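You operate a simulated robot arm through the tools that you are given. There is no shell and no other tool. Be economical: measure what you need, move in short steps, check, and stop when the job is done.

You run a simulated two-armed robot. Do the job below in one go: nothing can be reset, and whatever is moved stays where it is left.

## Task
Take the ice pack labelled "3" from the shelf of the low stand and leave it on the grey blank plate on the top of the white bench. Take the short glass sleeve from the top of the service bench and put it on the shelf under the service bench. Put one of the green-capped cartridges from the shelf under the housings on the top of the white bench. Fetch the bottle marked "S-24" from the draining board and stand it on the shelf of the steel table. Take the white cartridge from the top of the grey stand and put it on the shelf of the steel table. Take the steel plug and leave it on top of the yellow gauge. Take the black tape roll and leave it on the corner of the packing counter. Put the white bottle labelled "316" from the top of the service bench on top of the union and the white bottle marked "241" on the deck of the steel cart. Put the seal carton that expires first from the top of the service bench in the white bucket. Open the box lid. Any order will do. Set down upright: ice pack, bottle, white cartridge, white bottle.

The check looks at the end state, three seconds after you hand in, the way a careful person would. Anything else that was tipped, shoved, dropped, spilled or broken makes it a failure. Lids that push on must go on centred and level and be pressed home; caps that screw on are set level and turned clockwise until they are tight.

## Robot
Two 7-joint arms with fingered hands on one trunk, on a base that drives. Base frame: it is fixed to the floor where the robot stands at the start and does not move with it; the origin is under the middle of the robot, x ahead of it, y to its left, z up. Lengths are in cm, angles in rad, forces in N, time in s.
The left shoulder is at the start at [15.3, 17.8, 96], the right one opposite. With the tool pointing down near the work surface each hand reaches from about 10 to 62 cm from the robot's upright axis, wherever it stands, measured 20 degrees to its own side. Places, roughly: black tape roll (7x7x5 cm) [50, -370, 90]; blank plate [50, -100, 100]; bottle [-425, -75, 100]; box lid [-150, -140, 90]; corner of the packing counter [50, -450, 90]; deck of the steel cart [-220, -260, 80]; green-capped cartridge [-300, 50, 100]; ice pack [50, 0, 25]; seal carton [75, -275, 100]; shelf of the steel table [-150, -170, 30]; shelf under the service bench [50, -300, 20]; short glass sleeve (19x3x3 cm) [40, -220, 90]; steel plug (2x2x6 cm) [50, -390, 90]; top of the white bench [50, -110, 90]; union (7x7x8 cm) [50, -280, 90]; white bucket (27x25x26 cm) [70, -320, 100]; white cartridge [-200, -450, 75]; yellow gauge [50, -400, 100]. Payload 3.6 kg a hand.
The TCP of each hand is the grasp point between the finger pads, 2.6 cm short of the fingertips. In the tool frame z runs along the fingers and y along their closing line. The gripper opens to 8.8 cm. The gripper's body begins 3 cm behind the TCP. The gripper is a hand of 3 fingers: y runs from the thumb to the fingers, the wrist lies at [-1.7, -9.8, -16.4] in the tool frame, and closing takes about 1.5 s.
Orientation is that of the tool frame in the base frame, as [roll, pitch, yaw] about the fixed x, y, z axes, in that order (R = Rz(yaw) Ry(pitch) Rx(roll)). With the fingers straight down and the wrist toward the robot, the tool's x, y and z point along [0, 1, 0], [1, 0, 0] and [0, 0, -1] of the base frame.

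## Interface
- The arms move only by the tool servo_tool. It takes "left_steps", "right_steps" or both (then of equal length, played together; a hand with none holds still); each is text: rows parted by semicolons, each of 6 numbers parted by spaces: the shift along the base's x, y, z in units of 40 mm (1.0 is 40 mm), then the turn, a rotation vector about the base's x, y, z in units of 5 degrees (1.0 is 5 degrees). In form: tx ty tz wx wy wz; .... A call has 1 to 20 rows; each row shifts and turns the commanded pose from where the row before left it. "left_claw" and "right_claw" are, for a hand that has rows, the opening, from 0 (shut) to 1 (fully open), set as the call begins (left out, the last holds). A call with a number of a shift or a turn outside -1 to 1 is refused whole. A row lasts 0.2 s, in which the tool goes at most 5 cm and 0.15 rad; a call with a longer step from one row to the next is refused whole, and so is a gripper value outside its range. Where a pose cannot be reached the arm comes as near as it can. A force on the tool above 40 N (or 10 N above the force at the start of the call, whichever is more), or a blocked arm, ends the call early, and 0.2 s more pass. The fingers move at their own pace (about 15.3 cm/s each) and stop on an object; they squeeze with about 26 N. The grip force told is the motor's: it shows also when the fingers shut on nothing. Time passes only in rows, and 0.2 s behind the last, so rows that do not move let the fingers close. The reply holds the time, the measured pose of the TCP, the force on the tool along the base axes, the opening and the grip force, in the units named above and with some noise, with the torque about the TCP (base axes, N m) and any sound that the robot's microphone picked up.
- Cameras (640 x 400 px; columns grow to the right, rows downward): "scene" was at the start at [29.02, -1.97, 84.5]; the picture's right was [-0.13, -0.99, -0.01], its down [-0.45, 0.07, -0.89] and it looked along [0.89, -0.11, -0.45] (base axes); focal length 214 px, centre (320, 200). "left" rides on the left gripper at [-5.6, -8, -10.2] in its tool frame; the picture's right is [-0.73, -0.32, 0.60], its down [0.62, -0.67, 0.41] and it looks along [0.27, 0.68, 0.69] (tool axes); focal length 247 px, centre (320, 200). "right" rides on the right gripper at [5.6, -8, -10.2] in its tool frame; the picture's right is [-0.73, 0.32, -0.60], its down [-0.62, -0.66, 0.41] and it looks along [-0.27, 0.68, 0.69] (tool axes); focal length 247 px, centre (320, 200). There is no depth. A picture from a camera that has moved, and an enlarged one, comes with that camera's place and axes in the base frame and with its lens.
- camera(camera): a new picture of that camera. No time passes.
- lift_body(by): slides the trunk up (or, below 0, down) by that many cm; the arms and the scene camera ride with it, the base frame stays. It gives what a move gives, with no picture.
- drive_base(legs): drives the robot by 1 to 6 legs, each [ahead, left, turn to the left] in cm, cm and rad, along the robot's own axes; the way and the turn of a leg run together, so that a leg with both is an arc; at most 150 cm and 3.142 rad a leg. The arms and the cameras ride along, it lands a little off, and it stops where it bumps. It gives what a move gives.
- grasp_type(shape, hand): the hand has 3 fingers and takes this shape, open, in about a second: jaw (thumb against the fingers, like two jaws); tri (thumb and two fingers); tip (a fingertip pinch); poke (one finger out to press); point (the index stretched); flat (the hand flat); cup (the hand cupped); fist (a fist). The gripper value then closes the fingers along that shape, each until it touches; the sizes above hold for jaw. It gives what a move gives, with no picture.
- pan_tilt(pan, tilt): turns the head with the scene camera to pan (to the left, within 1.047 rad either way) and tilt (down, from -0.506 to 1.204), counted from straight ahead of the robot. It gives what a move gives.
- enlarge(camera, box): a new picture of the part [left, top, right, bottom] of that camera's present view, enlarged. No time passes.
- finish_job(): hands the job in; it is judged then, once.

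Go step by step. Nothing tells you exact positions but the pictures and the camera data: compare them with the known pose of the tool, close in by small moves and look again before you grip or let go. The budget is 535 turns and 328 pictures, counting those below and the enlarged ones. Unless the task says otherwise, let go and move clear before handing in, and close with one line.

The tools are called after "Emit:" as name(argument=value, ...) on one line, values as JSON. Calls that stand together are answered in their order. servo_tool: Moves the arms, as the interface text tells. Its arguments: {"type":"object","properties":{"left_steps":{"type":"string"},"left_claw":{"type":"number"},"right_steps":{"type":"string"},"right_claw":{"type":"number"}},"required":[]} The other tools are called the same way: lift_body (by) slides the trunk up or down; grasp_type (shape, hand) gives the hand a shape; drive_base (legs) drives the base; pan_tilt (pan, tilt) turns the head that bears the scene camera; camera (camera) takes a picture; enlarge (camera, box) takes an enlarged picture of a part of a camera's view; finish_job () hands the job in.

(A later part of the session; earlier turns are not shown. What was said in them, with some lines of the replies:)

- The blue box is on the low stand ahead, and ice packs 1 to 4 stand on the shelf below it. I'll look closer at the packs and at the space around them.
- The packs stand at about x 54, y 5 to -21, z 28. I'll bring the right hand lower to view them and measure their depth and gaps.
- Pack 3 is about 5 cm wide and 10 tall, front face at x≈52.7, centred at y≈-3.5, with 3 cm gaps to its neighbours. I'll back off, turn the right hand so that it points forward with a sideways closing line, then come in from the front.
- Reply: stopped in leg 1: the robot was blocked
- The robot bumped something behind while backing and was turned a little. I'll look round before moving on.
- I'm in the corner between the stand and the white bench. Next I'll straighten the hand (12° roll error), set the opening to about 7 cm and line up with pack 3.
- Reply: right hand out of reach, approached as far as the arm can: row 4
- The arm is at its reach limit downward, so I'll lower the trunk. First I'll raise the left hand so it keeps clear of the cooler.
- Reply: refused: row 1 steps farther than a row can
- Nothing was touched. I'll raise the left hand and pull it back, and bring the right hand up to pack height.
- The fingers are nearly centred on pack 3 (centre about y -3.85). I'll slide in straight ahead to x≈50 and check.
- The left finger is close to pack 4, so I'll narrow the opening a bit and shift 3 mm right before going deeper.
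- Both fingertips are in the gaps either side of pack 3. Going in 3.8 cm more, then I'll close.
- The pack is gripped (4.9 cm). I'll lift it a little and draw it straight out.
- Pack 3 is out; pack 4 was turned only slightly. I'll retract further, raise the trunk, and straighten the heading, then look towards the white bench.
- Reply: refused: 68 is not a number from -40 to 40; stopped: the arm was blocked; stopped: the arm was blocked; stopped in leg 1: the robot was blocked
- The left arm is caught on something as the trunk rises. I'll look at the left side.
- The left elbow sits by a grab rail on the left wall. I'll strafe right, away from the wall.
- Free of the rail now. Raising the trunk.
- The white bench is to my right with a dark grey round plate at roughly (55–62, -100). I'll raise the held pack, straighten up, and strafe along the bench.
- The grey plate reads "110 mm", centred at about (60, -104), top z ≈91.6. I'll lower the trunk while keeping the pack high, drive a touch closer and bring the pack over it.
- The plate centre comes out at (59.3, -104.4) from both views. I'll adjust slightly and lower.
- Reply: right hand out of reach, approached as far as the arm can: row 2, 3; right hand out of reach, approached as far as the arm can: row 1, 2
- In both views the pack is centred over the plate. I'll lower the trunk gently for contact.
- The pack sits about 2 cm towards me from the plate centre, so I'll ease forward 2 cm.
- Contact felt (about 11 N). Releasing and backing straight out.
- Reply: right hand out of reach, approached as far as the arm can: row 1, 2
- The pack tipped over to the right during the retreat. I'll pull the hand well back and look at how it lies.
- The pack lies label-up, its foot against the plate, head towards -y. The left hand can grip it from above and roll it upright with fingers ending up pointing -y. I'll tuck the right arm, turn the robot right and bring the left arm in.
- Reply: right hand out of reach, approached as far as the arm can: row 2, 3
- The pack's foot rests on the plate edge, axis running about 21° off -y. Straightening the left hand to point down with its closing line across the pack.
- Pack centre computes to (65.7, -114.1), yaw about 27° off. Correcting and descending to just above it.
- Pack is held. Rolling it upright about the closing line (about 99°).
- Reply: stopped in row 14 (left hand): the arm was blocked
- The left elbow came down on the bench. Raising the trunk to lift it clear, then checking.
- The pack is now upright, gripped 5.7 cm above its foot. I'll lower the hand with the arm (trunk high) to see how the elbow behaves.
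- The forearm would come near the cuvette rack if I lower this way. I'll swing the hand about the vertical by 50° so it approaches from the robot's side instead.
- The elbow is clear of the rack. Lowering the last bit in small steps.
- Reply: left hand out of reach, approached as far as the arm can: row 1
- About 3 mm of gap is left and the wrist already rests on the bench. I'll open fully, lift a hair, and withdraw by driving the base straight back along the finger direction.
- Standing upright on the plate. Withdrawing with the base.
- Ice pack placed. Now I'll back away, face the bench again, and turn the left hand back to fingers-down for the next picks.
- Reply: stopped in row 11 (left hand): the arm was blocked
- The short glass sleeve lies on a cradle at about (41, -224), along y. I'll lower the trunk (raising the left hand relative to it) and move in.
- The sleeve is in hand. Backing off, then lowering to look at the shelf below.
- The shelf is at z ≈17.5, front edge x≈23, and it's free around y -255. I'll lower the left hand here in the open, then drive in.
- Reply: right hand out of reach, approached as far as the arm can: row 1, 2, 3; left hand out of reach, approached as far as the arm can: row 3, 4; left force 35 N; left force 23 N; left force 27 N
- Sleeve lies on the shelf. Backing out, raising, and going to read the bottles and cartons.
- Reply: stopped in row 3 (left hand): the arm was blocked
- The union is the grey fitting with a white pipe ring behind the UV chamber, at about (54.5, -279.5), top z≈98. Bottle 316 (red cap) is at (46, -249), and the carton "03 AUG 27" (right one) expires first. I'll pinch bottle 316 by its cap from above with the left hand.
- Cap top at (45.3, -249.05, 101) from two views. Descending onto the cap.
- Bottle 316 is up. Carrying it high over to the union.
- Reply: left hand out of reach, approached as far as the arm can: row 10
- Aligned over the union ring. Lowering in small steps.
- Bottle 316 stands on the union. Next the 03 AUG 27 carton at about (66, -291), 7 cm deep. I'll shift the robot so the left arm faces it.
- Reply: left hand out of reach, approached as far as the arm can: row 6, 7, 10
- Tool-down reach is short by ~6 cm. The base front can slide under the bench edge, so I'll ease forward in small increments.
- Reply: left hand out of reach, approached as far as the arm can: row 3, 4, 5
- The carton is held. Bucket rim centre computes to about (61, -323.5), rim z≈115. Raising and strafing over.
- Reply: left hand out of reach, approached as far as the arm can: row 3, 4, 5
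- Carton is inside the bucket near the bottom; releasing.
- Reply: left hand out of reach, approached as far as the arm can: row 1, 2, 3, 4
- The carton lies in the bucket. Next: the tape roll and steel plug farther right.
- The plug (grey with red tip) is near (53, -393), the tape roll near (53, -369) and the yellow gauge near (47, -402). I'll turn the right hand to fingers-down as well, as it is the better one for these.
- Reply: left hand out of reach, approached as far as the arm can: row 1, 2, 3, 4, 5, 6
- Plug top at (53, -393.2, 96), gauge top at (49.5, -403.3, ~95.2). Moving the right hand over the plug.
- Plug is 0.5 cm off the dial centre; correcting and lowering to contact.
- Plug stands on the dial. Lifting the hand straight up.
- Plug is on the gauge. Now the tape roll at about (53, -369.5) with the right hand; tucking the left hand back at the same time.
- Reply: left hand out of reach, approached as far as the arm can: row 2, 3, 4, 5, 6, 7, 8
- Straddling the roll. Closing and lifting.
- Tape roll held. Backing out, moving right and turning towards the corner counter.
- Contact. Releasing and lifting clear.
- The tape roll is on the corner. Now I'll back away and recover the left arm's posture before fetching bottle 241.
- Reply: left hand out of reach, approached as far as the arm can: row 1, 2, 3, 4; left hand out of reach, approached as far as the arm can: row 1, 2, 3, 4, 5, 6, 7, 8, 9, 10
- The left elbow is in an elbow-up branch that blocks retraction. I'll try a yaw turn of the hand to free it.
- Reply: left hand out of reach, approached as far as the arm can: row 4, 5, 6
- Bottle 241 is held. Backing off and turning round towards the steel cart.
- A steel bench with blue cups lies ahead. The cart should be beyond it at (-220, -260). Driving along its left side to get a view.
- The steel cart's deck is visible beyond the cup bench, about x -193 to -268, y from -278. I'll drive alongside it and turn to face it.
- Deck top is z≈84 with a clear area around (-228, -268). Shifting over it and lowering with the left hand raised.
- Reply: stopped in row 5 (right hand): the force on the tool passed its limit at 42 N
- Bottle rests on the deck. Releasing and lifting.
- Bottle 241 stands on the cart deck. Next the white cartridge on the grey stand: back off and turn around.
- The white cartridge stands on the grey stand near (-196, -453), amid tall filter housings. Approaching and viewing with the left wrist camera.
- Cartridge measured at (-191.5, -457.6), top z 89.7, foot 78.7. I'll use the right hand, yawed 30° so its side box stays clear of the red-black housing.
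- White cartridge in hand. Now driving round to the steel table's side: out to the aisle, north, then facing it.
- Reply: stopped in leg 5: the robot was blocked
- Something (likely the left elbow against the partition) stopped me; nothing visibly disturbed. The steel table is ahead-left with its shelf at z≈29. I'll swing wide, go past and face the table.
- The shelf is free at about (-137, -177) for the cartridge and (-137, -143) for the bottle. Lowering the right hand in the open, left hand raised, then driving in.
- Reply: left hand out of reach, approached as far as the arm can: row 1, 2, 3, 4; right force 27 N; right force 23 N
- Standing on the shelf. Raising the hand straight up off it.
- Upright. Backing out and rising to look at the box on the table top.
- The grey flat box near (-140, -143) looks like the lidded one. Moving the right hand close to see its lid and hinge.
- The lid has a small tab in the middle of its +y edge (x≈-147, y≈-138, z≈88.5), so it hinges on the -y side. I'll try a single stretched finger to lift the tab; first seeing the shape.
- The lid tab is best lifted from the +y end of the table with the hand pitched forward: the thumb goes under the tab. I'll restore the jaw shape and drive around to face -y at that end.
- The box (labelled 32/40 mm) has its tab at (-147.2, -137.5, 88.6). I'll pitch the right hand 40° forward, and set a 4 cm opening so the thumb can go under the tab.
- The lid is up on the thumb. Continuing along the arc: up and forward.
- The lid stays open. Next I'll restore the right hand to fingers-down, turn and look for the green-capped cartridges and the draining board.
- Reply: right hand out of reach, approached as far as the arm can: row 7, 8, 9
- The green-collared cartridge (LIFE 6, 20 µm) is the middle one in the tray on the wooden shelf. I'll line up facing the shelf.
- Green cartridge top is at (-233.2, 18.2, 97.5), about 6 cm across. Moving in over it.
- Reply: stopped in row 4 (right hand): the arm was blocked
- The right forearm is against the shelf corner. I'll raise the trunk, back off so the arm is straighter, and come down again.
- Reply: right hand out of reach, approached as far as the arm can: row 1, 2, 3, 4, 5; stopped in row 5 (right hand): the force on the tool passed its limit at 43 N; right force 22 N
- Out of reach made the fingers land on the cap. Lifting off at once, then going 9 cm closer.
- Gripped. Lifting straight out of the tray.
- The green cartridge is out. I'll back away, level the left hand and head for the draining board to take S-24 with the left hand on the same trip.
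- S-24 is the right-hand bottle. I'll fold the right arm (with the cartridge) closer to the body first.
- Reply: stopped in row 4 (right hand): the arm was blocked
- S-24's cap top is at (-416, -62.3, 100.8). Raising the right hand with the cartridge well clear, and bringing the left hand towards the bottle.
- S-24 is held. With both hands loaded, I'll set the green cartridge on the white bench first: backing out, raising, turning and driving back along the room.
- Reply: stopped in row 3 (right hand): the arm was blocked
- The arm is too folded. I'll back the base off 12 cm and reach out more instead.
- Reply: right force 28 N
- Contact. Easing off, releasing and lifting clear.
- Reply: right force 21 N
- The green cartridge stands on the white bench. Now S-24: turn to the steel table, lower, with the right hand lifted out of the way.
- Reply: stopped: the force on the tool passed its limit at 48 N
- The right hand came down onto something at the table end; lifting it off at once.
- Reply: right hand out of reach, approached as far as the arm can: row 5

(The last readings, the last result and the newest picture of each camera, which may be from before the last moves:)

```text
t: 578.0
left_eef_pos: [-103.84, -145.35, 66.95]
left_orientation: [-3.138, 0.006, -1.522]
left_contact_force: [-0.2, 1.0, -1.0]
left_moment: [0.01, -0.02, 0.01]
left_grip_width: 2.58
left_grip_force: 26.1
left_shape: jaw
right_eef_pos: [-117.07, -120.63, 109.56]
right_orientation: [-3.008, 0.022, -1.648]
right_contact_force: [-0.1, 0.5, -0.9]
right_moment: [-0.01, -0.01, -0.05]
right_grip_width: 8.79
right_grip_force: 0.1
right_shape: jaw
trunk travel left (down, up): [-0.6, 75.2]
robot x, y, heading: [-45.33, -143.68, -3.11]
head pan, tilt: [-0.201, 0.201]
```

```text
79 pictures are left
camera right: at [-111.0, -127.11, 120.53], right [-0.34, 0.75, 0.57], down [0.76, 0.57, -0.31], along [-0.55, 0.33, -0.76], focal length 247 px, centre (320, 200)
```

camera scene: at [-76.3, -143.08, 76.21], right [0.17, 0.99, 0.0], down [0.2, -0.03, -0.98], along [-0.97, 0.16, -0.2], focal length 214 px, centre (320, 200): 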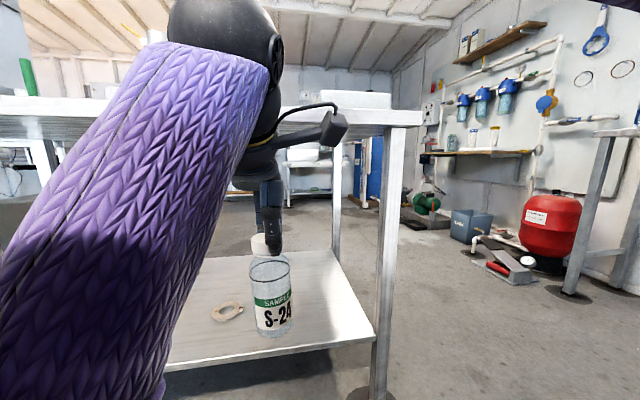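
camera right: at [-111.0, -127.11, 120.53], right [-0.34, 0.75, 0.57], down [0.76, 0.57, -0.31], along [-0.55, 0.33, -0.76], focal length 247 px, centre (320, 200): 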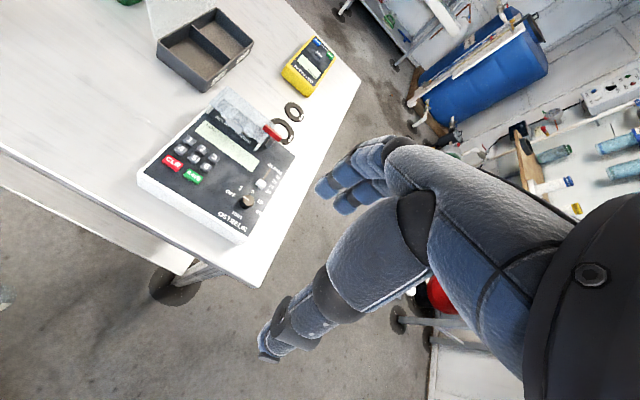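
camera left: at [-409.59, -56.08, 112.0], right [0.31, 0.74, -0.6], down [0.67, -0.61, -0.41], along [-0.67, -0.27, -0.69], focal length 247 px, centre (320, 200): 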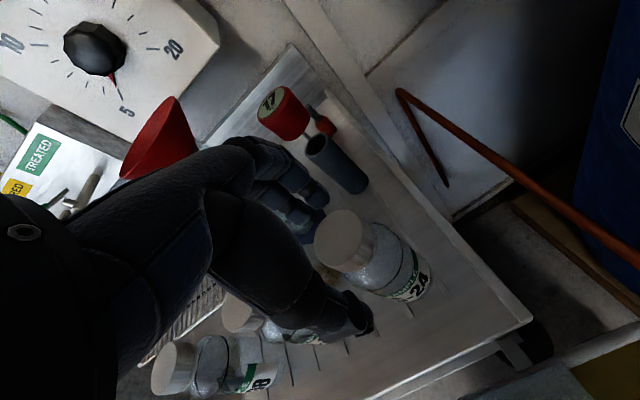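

The devices look undisturbed. Lowering S-24 in the open, then driving in under the table top.

Emit:
servo_tool(left_steps="0 0 -1 0 0 0; 0 0 -1 0 0 0; 0 0 -1 0 0 0; 0 0 -1 0 0 0; 0 0 -0.8 0 0 0")

Emit:
drive_base(legs=[[18, -1, 0]])

Emit:
camera(camera="left")

Emit:
camera(camera="right")

```text
t: 578.9
left_eef_pos: [-109.15, -147.03, 60.09]
left_orientation: [2.975, -0.02, -1.503]
left_contact_force: [-0.8, -0.1, -0.2]
left_moment: [0.0, -0.03, 0.02]
left_grip_width: 2.5
left_grip_force: 25.8
left_shape: jaw
right_eef_pos: [-117.18, -120.75, 109.41]
right_orientation: [-3.007, 0.023, -1.647]
right_contact_force: [-0.1, -0.1, 0.9]
right_moment: [0.0, -0.01, 0.05]
right_grip_width: 8.81
right_grip_force: 0.0
right_shape: jaw
trunk travel left (down, up): [-0.6, 75.2]
robot x, y, heading: [-45.24, -143.92, -3.103]
head pan, tilt: [-0.201, 0.201]
stopped in row 4 (left hand): the arm was blocked; the commanded pose is now the measured one
```

```text
t: 580.4
left_eef_pos: [-127.06, -146.39, 60.02]
left_orientation: [2.978, -0.018, -1.506]
left_contact_force: [-0.4, 0.5, 0.0]
left_moment: [0.0, 0.01, -0.04]
left_grip_width: 2.55
left_grip_force: 26.3
left_shape: jaw
right_eef_pos: [-134.99, -120.09, 109.42]
right_orientation: [-3.007, 0.022, -1.65]
right_contact_force: [0.4, -0.9, 0.6]
right_moment: [-0.02, 0.02, 0.0]
right_grip_width: 8.79
right_grip_force: 0.0
right_shape: jaw
trunk travel left (down, up): [-0.6, 75.2]
robot x, y, heading: [-63.29, -143.24, -3.111]
head pan, tilt: [-0.201, 0.201]
```

```text
78 pictures are left
camera left: at [-117.95, -139.82, 68.76], right [0.17, 0.74, -0.66], down [0.63, -0.59, -0.5], along [-0.76, -0.33, -0.56], focal length 247 px, centre (320, 200)
```

left: 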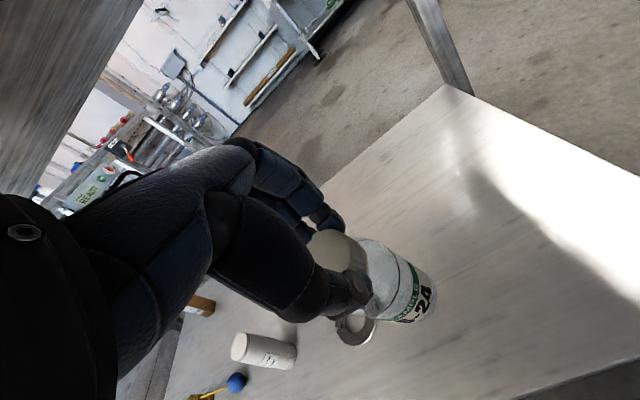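

```text
77 pictures are left
camera right: at [-128.96, -126.57, 120.46], right [-0.34, 0.75, 0.57], down [0.76, 0.57, -0.3], along [-0.55, 0.33, -0.77], focal length 247 px, centre (320, 200)
```

right: 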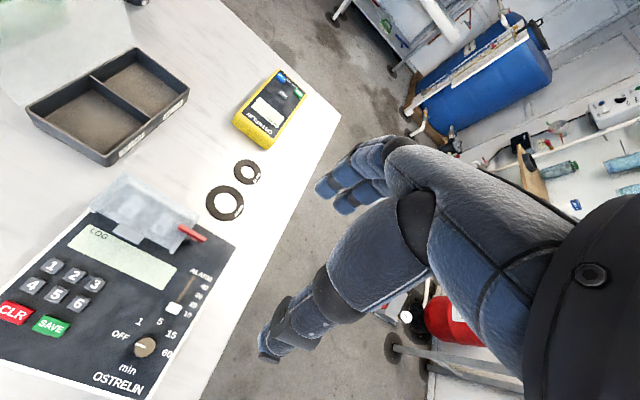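

The left arm binds when crossing the body. Backing out, moving the hand to its own side and lowering again.

Emit:
drive_base(legs=[[-20, 0, 0]])

Emit:
servo_tool(left_steps="0 -1 0.3 0 0.5 0; 0 -1 0.2 0 0.5 0; 0 -1 0 0 0.5 0; 0 -1 0 0 0.4 0; 0 0 -1 0 0 0; 0 0 -1 0 0 0; 0 0 -1 0 0 0; 0 0 -0.5 0 0 0")

```text
t: 582.0
left_eef_pos: [-106.81, -145.46, 60.14]
left_orientation: [2.977, -0.018, -1.508]
left_contact_force: [0.9, -0.1, -0.4]
left_moment: [-0.04, 0.0, -0.01]
left_grip_width: 2.55
left_grip_force: 25.8
left_shape: jaw
right_eef_pos: [-114.67, -119.25, 109.52]
right_orientation: [-3.008, 0.024, -1.653]
right_contact_force: [0.1, 0.3, 0.8]
right_moment: [-0.01, 0.03, 0.03]
right_grip_width: 8.8
right_grip_force: 0.1
right_shape: jaw
trunk travel left (down, up): [-0.6, 75.2]
robot x, y, heading: [-42.9, -142.68, -3.113]
head pan, tilt: [-0.201, 0.201]
```

```text
t: 583.9
left_eef_pos: [-106.85, -161.68, 47.92]
left_orientation: [2.811, -0.009, -1.506]
left_contact_force: [-0.2, 0.1, -0.4]
left_moment: [0.02, -0.05, 0.0]
left_grip_width: 2.54
left_grip_force: 26.1
left_shape: jaw
right_eef_pos: [-114.63, -119.27, 109.47]
right_orientation: [-3.008, 0.023, -1.653]
right_contact_force: [0.6, 0.2, -0.6]
right_moment: [-0.02, 0.0, -0.02]
right_grip_width: 8.78
right_grip_force: 0.0
right_shape: jaw
trunk travel left (down, up): [-0.6, 75.2]
robot x, y, heading: [-43.1, -143.19, -3.111]
head pan, tilt: [-0.201, 0.201]
```

Emit:
servo_tool(left_steps="0 0 0 0.06 -0.94 0; 0 0 0 0.06 -0.94 0; 0 0 0 0.06 -0.94 0; 0 0 0 0.06 -0.94 0; 0 0 0 0 0 0")

Emit:
drive_base(legs=[[0, -18, 0], [28, 0, 0]])

Emit:
camera(camera="left")

Emit:
pan_tilt(pan=0.0, tilt=0.5)

Emit:
camera(camera="scene")

```text
t: 585.0
left_eef_pos: [-106.96, -161.61, 47.99]
left_orientation: [3.141, -0.009, -1.511]
left_contact_force: [-0.1, -0.3, -1.3]
left_moment: [-0.02, -0.02, -0.02]
left_grip_width: 2.52
left_grip_force: 25.6
left_shape: jaw
right_eef_pos: [-114.62, -119.36, 109.42]
right_orientation: [-3.007, 0.023, -1.653]
right_contact_force: [0.1, 0.1, -0.1]
right_moment: [-0.01, 0.0, 0.0]
right_grip_width: 8.78
right_grip_force: 0.0
right_shape: jaw
trunk travel left (down, up): [-0.6, 75.2]
robot x, y, heading: [-42.48, -142.65, -3.111]
head pan, tilt: [-0.201, 0.201]
```

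```text
t: 588.1
left_eef_pos: [-135.37, -144.49, 47.94]
left_orientation: [-3.14, -0.008, -1.51]
left_contact_force: [0.2, -0.2, -0.6]
left_moment: [-0.03, -0.02, 0.03]
left_grip_width: 2.55
left_grip_force: 26.7
left_shape: jaw
right_eef_pos: [-143.16, -102.14, 109.33]
right_orientation: [-3.006, 0.024, -1.653]
right_contact_force: [-1.1, 0.4, -0.4]
right_moment: [0.0, 0.0, -0.03]
right_grip_width: 8.79
right_grip_force: 0.0
right_shape: jaw
trunk travel left (down, up): [-0.6, 75.2]
robot x, y, heading: [-71.39, -125.8, -3.11]
head pan, tilt: [-0.201, 0.201]
```

```text
76 pictures are left
camera left: at [-127.84, -138.19, 58.22], right [0.27, 0.75, -0.61], down [0.7, -0.58, -0.41], along [-0.66, -0.31, -0.68], focal length 247 px, centre (320, 200)
```

left: 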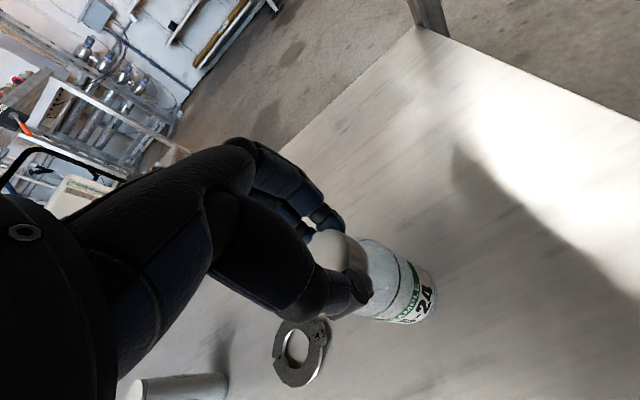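

```text
t: 588.9
left_eef_pos: [-135.49, -144.49, 48.01]
left_orientation: [3.141, -0.01, -1.509]
left_contact_force: [-0.3, 0.4, 0.0]
left_moment: [-0.02, 0.01, 0.01]
left_grip_width: 2.54
left_grip_force: 25.9
left_shape: jaw
right_eef_pos: [-143.2, -102.05, 109.46]
right_orientation: [-3.007, 0.023, -1.653]
right_contact_force: [0.2, 0.4, -0.8]
right_moment: [0.0, 0.03, 0.03]
right_grip_width: 8.77
right_grip_force: 0.1
right_shape: jaw
trunk travel left (down, up): [-0.6, 75.2]
robot x, y, heading: [-71.75, -125.67, -3.111]
head pan, tilt: [0.0, 0.499]
```

```text
75 pictures are left
camera scene: at [-102.46, -126.61, 73.46], right [-0.03, 1.0, 0.0], down [0.48, 0.01, -0.88], along [-0.88, -0.03, -0.48], focal length 214 px, centre (320, 200)
```

scene: 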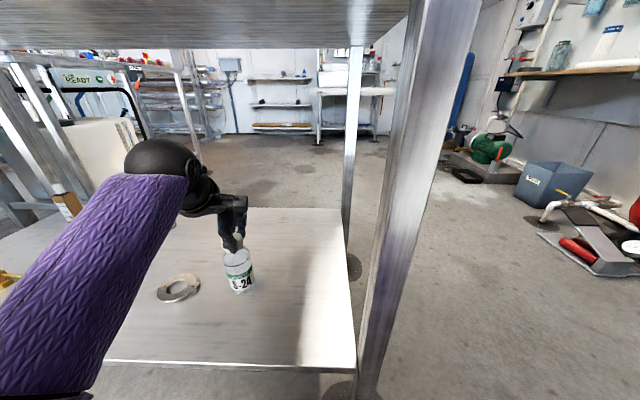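

S-24 hovers over a free spot. Lowering to contact.

Emit:
servo_tool(left_steps="0 0 -0.4 0 0 0; 0 0 -0.3 0 0 0; 0 0 -0.12 0 0 0; 0 0 -0.08 0 0 0; 0 0 -0.06 0 0 0")

```text
t: 590.1
left_eef_pos: [-135.41, -144.31, 44.26]
left_orientation: [3.138, -0.01, -1.51]
left_contact_force: [-0.9, 0.6, 0.2]
left_moment: [-0.01, 0.01, -0.01]
left_grip_width: 2.55
left_grip_force: 25.3
left_shape: jaw
right_eef_pos: [-143.25, -102.06, 109.52]
right_orientation: [-3.008, 0.022, -1.652]
right_contact_force: [1.1, -0.7, 0.0]
right_moment: [0.02, -0.02, -0.01]
right_grip_width: 8.8
right_grip_force: 0.1
right_shape: jaw
trunk travel left (down, up): [-0.6, 75.2]
robot x, y, heading: [-71.43, -125.71, -3.112]
head pan, tilt: [0.0, 0.499]
```

Emit:
servo_tool(left_steps="0 0 -0.06 0 0 0; 0 0 -0.06 0 0 0; 0 0 -0.05 0 0 0; 0 0 -0.05 0 0 0")

```text
t: 591.1
left_eef_pos: [-135.58, -144.37, 44.0]
left_orientation: [3.131, -0.006, -1.51]
left_contact_force: [2.5, 4.3, 27.9]
left_moment: [0.21, -0.4, -0.03]
left_grip_width: 2.66
left_grip_force: 26.6
left_shape: jaw
right_eef_pos: [-143.04, -101.98, 109.6]
right_orientation: [-3.008, 0.021, -1.654]
right_contact_force: [-0.5, 0.4, -0.7]
right_moment: [0.0, 0.04, -0.01]
right_grip_width: 8.79
right_grip_force: 0.1
right_shape: jaw
trunk travel left (down, up): [-0.6, 75.2]
robot x, y, heading: [-71.51, -125.46, -3.111]
head pan, tilt: [0.0, 0.499]
```

Contact. Easing off, opening, and rising clear.

Emit:
servo_tool(left_steps="0 0 0.08 0 0 0; 0 0 0 0 0 0")

Emit:
servo_tool(left_steps="0 0 0 0 0 0; 0 0 0 0 0 0; 0 0 0 0 0 0; 0 0 0 0 0 0; 0 0 0 0 0 0", left_claw=0.85)

Emit:
servo_tool(left_steps="0 0 0.3 0 0 0; 0 0 0.4 0 0 0; 0 0 0.4 0 0 0; 0 0 0.4 0 0 0")

Emit:
camera(camera="scene")

```text
t: 591.7
left_eef_pos: [-135.45, -144.51, 43.88]
left_orientation: [3.136, -0.006, -1.508]
left_contact_force: [-1.5, 3.8, 23.9]
left_moment: [0.14, -0.15, -0.02]
left_grip_width: 2.67
left_grip_force: 25.9
left_shape: jaw
right_eef_pos: [-143.02, -102.13, 109.55]
right_orientation: [-3.01, 0.019, -1.654]
right_contact_force: [0.1, -0.4, 0.2]
right_moment: [0.0, -0.04, -0.01]
right_grip_width: 8.8
right_grip_force: 0.0
right_shape: jaw
trunk travel left (down, up): [-0.6, 75.2]
robot x, y, heading: [-71.55, -125.84, -3.112]
head pan, tilt: [0.0, 0.499]
```

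```text
t: 592.9
left_eef_pos: [-135.4, -144.5, 43.69]
left_orientation: [3.141, -0.009, -1.511]
left_contact_force: [-0.1, -0.6, 0.6]
left_moment: [0.01, -0.02, -0.01]
left_grip_width: 7.47
left_grip_force: 0.1
left_shape: jaw
right_eef_pos: [-143.23, -102.07, 109.47]
right_orientation: [-3.007, 0.022, -1.655]
right_contact_force: [-0.3, -0.2, -0.2]
right_moment: [0.02, 0.02, -0.04]
right_grip_width: 8.81
right_grip_force: 0.0
right_shape: jaw
trunk travel left (down, up): [-0.6, 75.2]
robot x, y, heading: [-71.59, -125.79, -3.113]
head pan, tilt: [0.0, 0.499]
```

```text
t: 593.9
left_eef_pos: [-135.53, -144.55, 49.66]
left_orientation: [3.139, -0.009, -1.51]
left_contact_force: [0.9, 0.6, 1.1]
left_moment: [-0.01, -0.01, -0.03]
left_grip_width: 7.44
left_grip_force: 0.1
left_shape: jaw
right_eef_pos: [-143.16, -102.14, 109.52]
right_orientation: [-3.007, 0.022, -1.654]
right_contact_force: [0.8, 0.1, -0.1]
right_moment: [0.03, 0.0, -0.01]
right_grip_width: 8.77
right_grip_force: 0.2
right_shape: jaw
trunk travel left (down, up): [-0.6, 75.2]
robot x, y, heading: [-71.7, -125.68, -3.11]
head pan, tilt: [0.0, 0.499]
```

```text
74 pictures are left
camera scene: at [-102.46, -126.61, 73.45], right [-0.03, 1.0, 0.0], down [0.48, 0.01, -0.88], along [-0.88, -0.03, -0.48], focal length 214 px, centre (320, 200)
```

scene: 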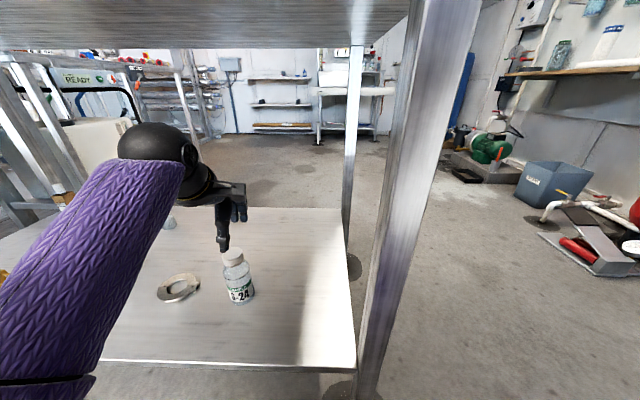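

S-24 stands on the shelf. Backing out and taking a last look at the table.

Emit:
servo_tool(left_steps="0 0 0.5 0 0 0; 0 0 0.3 0 0 0")

Emit:
drive_base(legs=[[-38, 0, 0]])

Emit:
lift_body(by=38)

Emit:
pan_tilt(pan=0.2, tilt=0.5)

Emit:
camera(camera="scene")

```text
t: 594.5
left_eef_pos: [-135.49, -144.53, 52.75]
left_orientation: [-3.141, -0.009, -1.51]
left_contact_force: [0.6, -0.2, 0.0]
left_moment: [0.02, -0.01, -0.01]
left_grip_width: 7.44
left_grip_force: 0.0
left_shape: jaw
right_eef_pos: [-143.11, -102.11, 109.45]
right_orientation: [-3.007, 0.023, -1.654]
right_contact_force: [0.2, -0.5, 0.3]
right_moment: [0.0, 0.01, -0.02]
right_grip_width: 8.8
right_grip_force: 0.1
right_shape: jaw
trunk travel left (down, up): [-0.6, 75.2]
robot x, y, heading: [-71.92, -125.72, -3.112]
head pan, tilt: [0.0, 0.499]
```

```text
t: 596.9
left_eef_pos: [-97.21, -143.21, 52.78]
left_orientation: [-3.141, -0.009, -1.514]
left_contact_force: [1.1, 0.8, 0.1]
left_moment: [-0.03, 0.02, -0.01]
left_grip_width: 7.46
left_grip_force: 0.0
left_shape: jaw
right_eef_pos: [-104.93, -100.98, 109.4]
right_orientation: [-3.008, 0.022, -1.656]
right_contact_force: [0.2, -0.8, 0.2]
right_moment: [-0.03, 0.0, 0.02]
right_grip_width: 8.79
right_grip_force: 0.2
right_shape: jaw
trunk travel left (down, up): [-0.6, 75.2]
robot x, y, heading: [-33.31, -124.96, -3.119]
head pan, tilt: [0.0, 0.499]
```

```text
t: 600.6
left_eef_pos: [-97.31, -143.23, 90.72]
left_orientation: [-3.141, -0.011, -1.512]
left_contact_force: [1.1, -0.6, 0.3]
left_moment: [-0.04, 0.01, -0.04]
left_grip_width: 7.49
left_grip_force: 0.1
left_shape: jaw
right_eef_pos: [-76.21, -100.17, 166.74]
right_orientation: [2.869, -0.024, -1.657]
right_contact_force: [-0.6, 0.6, 0.3]
right_moment: [0.02, -0.02, 0.0]
right_grip_width: 8.81
right_grip_force: 0.1
right_shape: jaw
trunk travel left (down, up): [-38.6, 37.2]
robot x, y, heading: [-33.25, -124.48, -3.113]
head pan, tilt: [0.0, 0.499]
```

```text
t: 601.3
left_eef_pos: [-97.17, -143.32, 90.76]
left_orientation: [3.141, -0.011, -1.512]
left_contact_force: [-0.3, -0.7, -0.2]
left_moment: [-0.02, -0.02, -0.01]
left_grip_width: 7.44
left_grip_force: 0.0
left_shape: jaw
right_eef_pos: [-76.21, -100.13, 166.67]
right_orientation: [2.869, -0.024, -1.656]
right_contact_force: [0.7, 0.2, -0.3]
right_moment: [-0.02, 0.0, 0.03]
right_grip_width: 8.8
right_grip_force: 0.0
right_shape: jaw
trunk travel left (down, up): [-38.6, 37.2]
robot x, y, heading: [-33.46, -124.86, -3.114]
head pan, tilt: [0.201, 0.499]
```

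```text
73 pictures are left
camera scene: at [-56.86, -127.05, 114.69], right [-0.22, 0.97, 0.0], down [0.47, 0.11, -0.88], along [-0.86, -0.2, -0.48], focal length 214 px, centre (320, 200)
```

scene: 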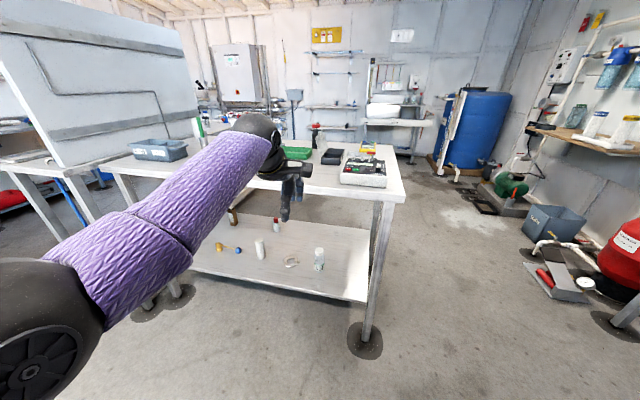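

Emit:
enlarge(camera="scene", box=[190, 130, 420, 300])

```text
2.35 times, centred on (305, 215) of scene
camera zoom: at [-56.86, -127.05, 114.69], right [-0.22, 0.97, 0.0], down [0.47, 0.11, -0.88], along [-0.86, -0.2, -0.48], focal length 505 px, centre (355, 165)
```

zoom: 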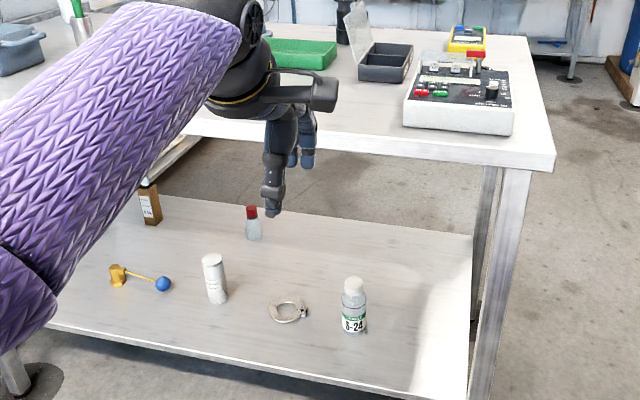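

Everything is in place: the lid is open, S-24 and the white cartridge stand on the shelf, and both hands are empty and clear. Handing in.

Emit:
finish_job()

```text
The job is handed in.
```

I finished every item on the list and handed the job in. Two things may count against it: ice pack "4" was nudged slightly (under 1 cm, turned about 7°) when I took "3", and a hand briefly pressed near the control unit on the steel table.
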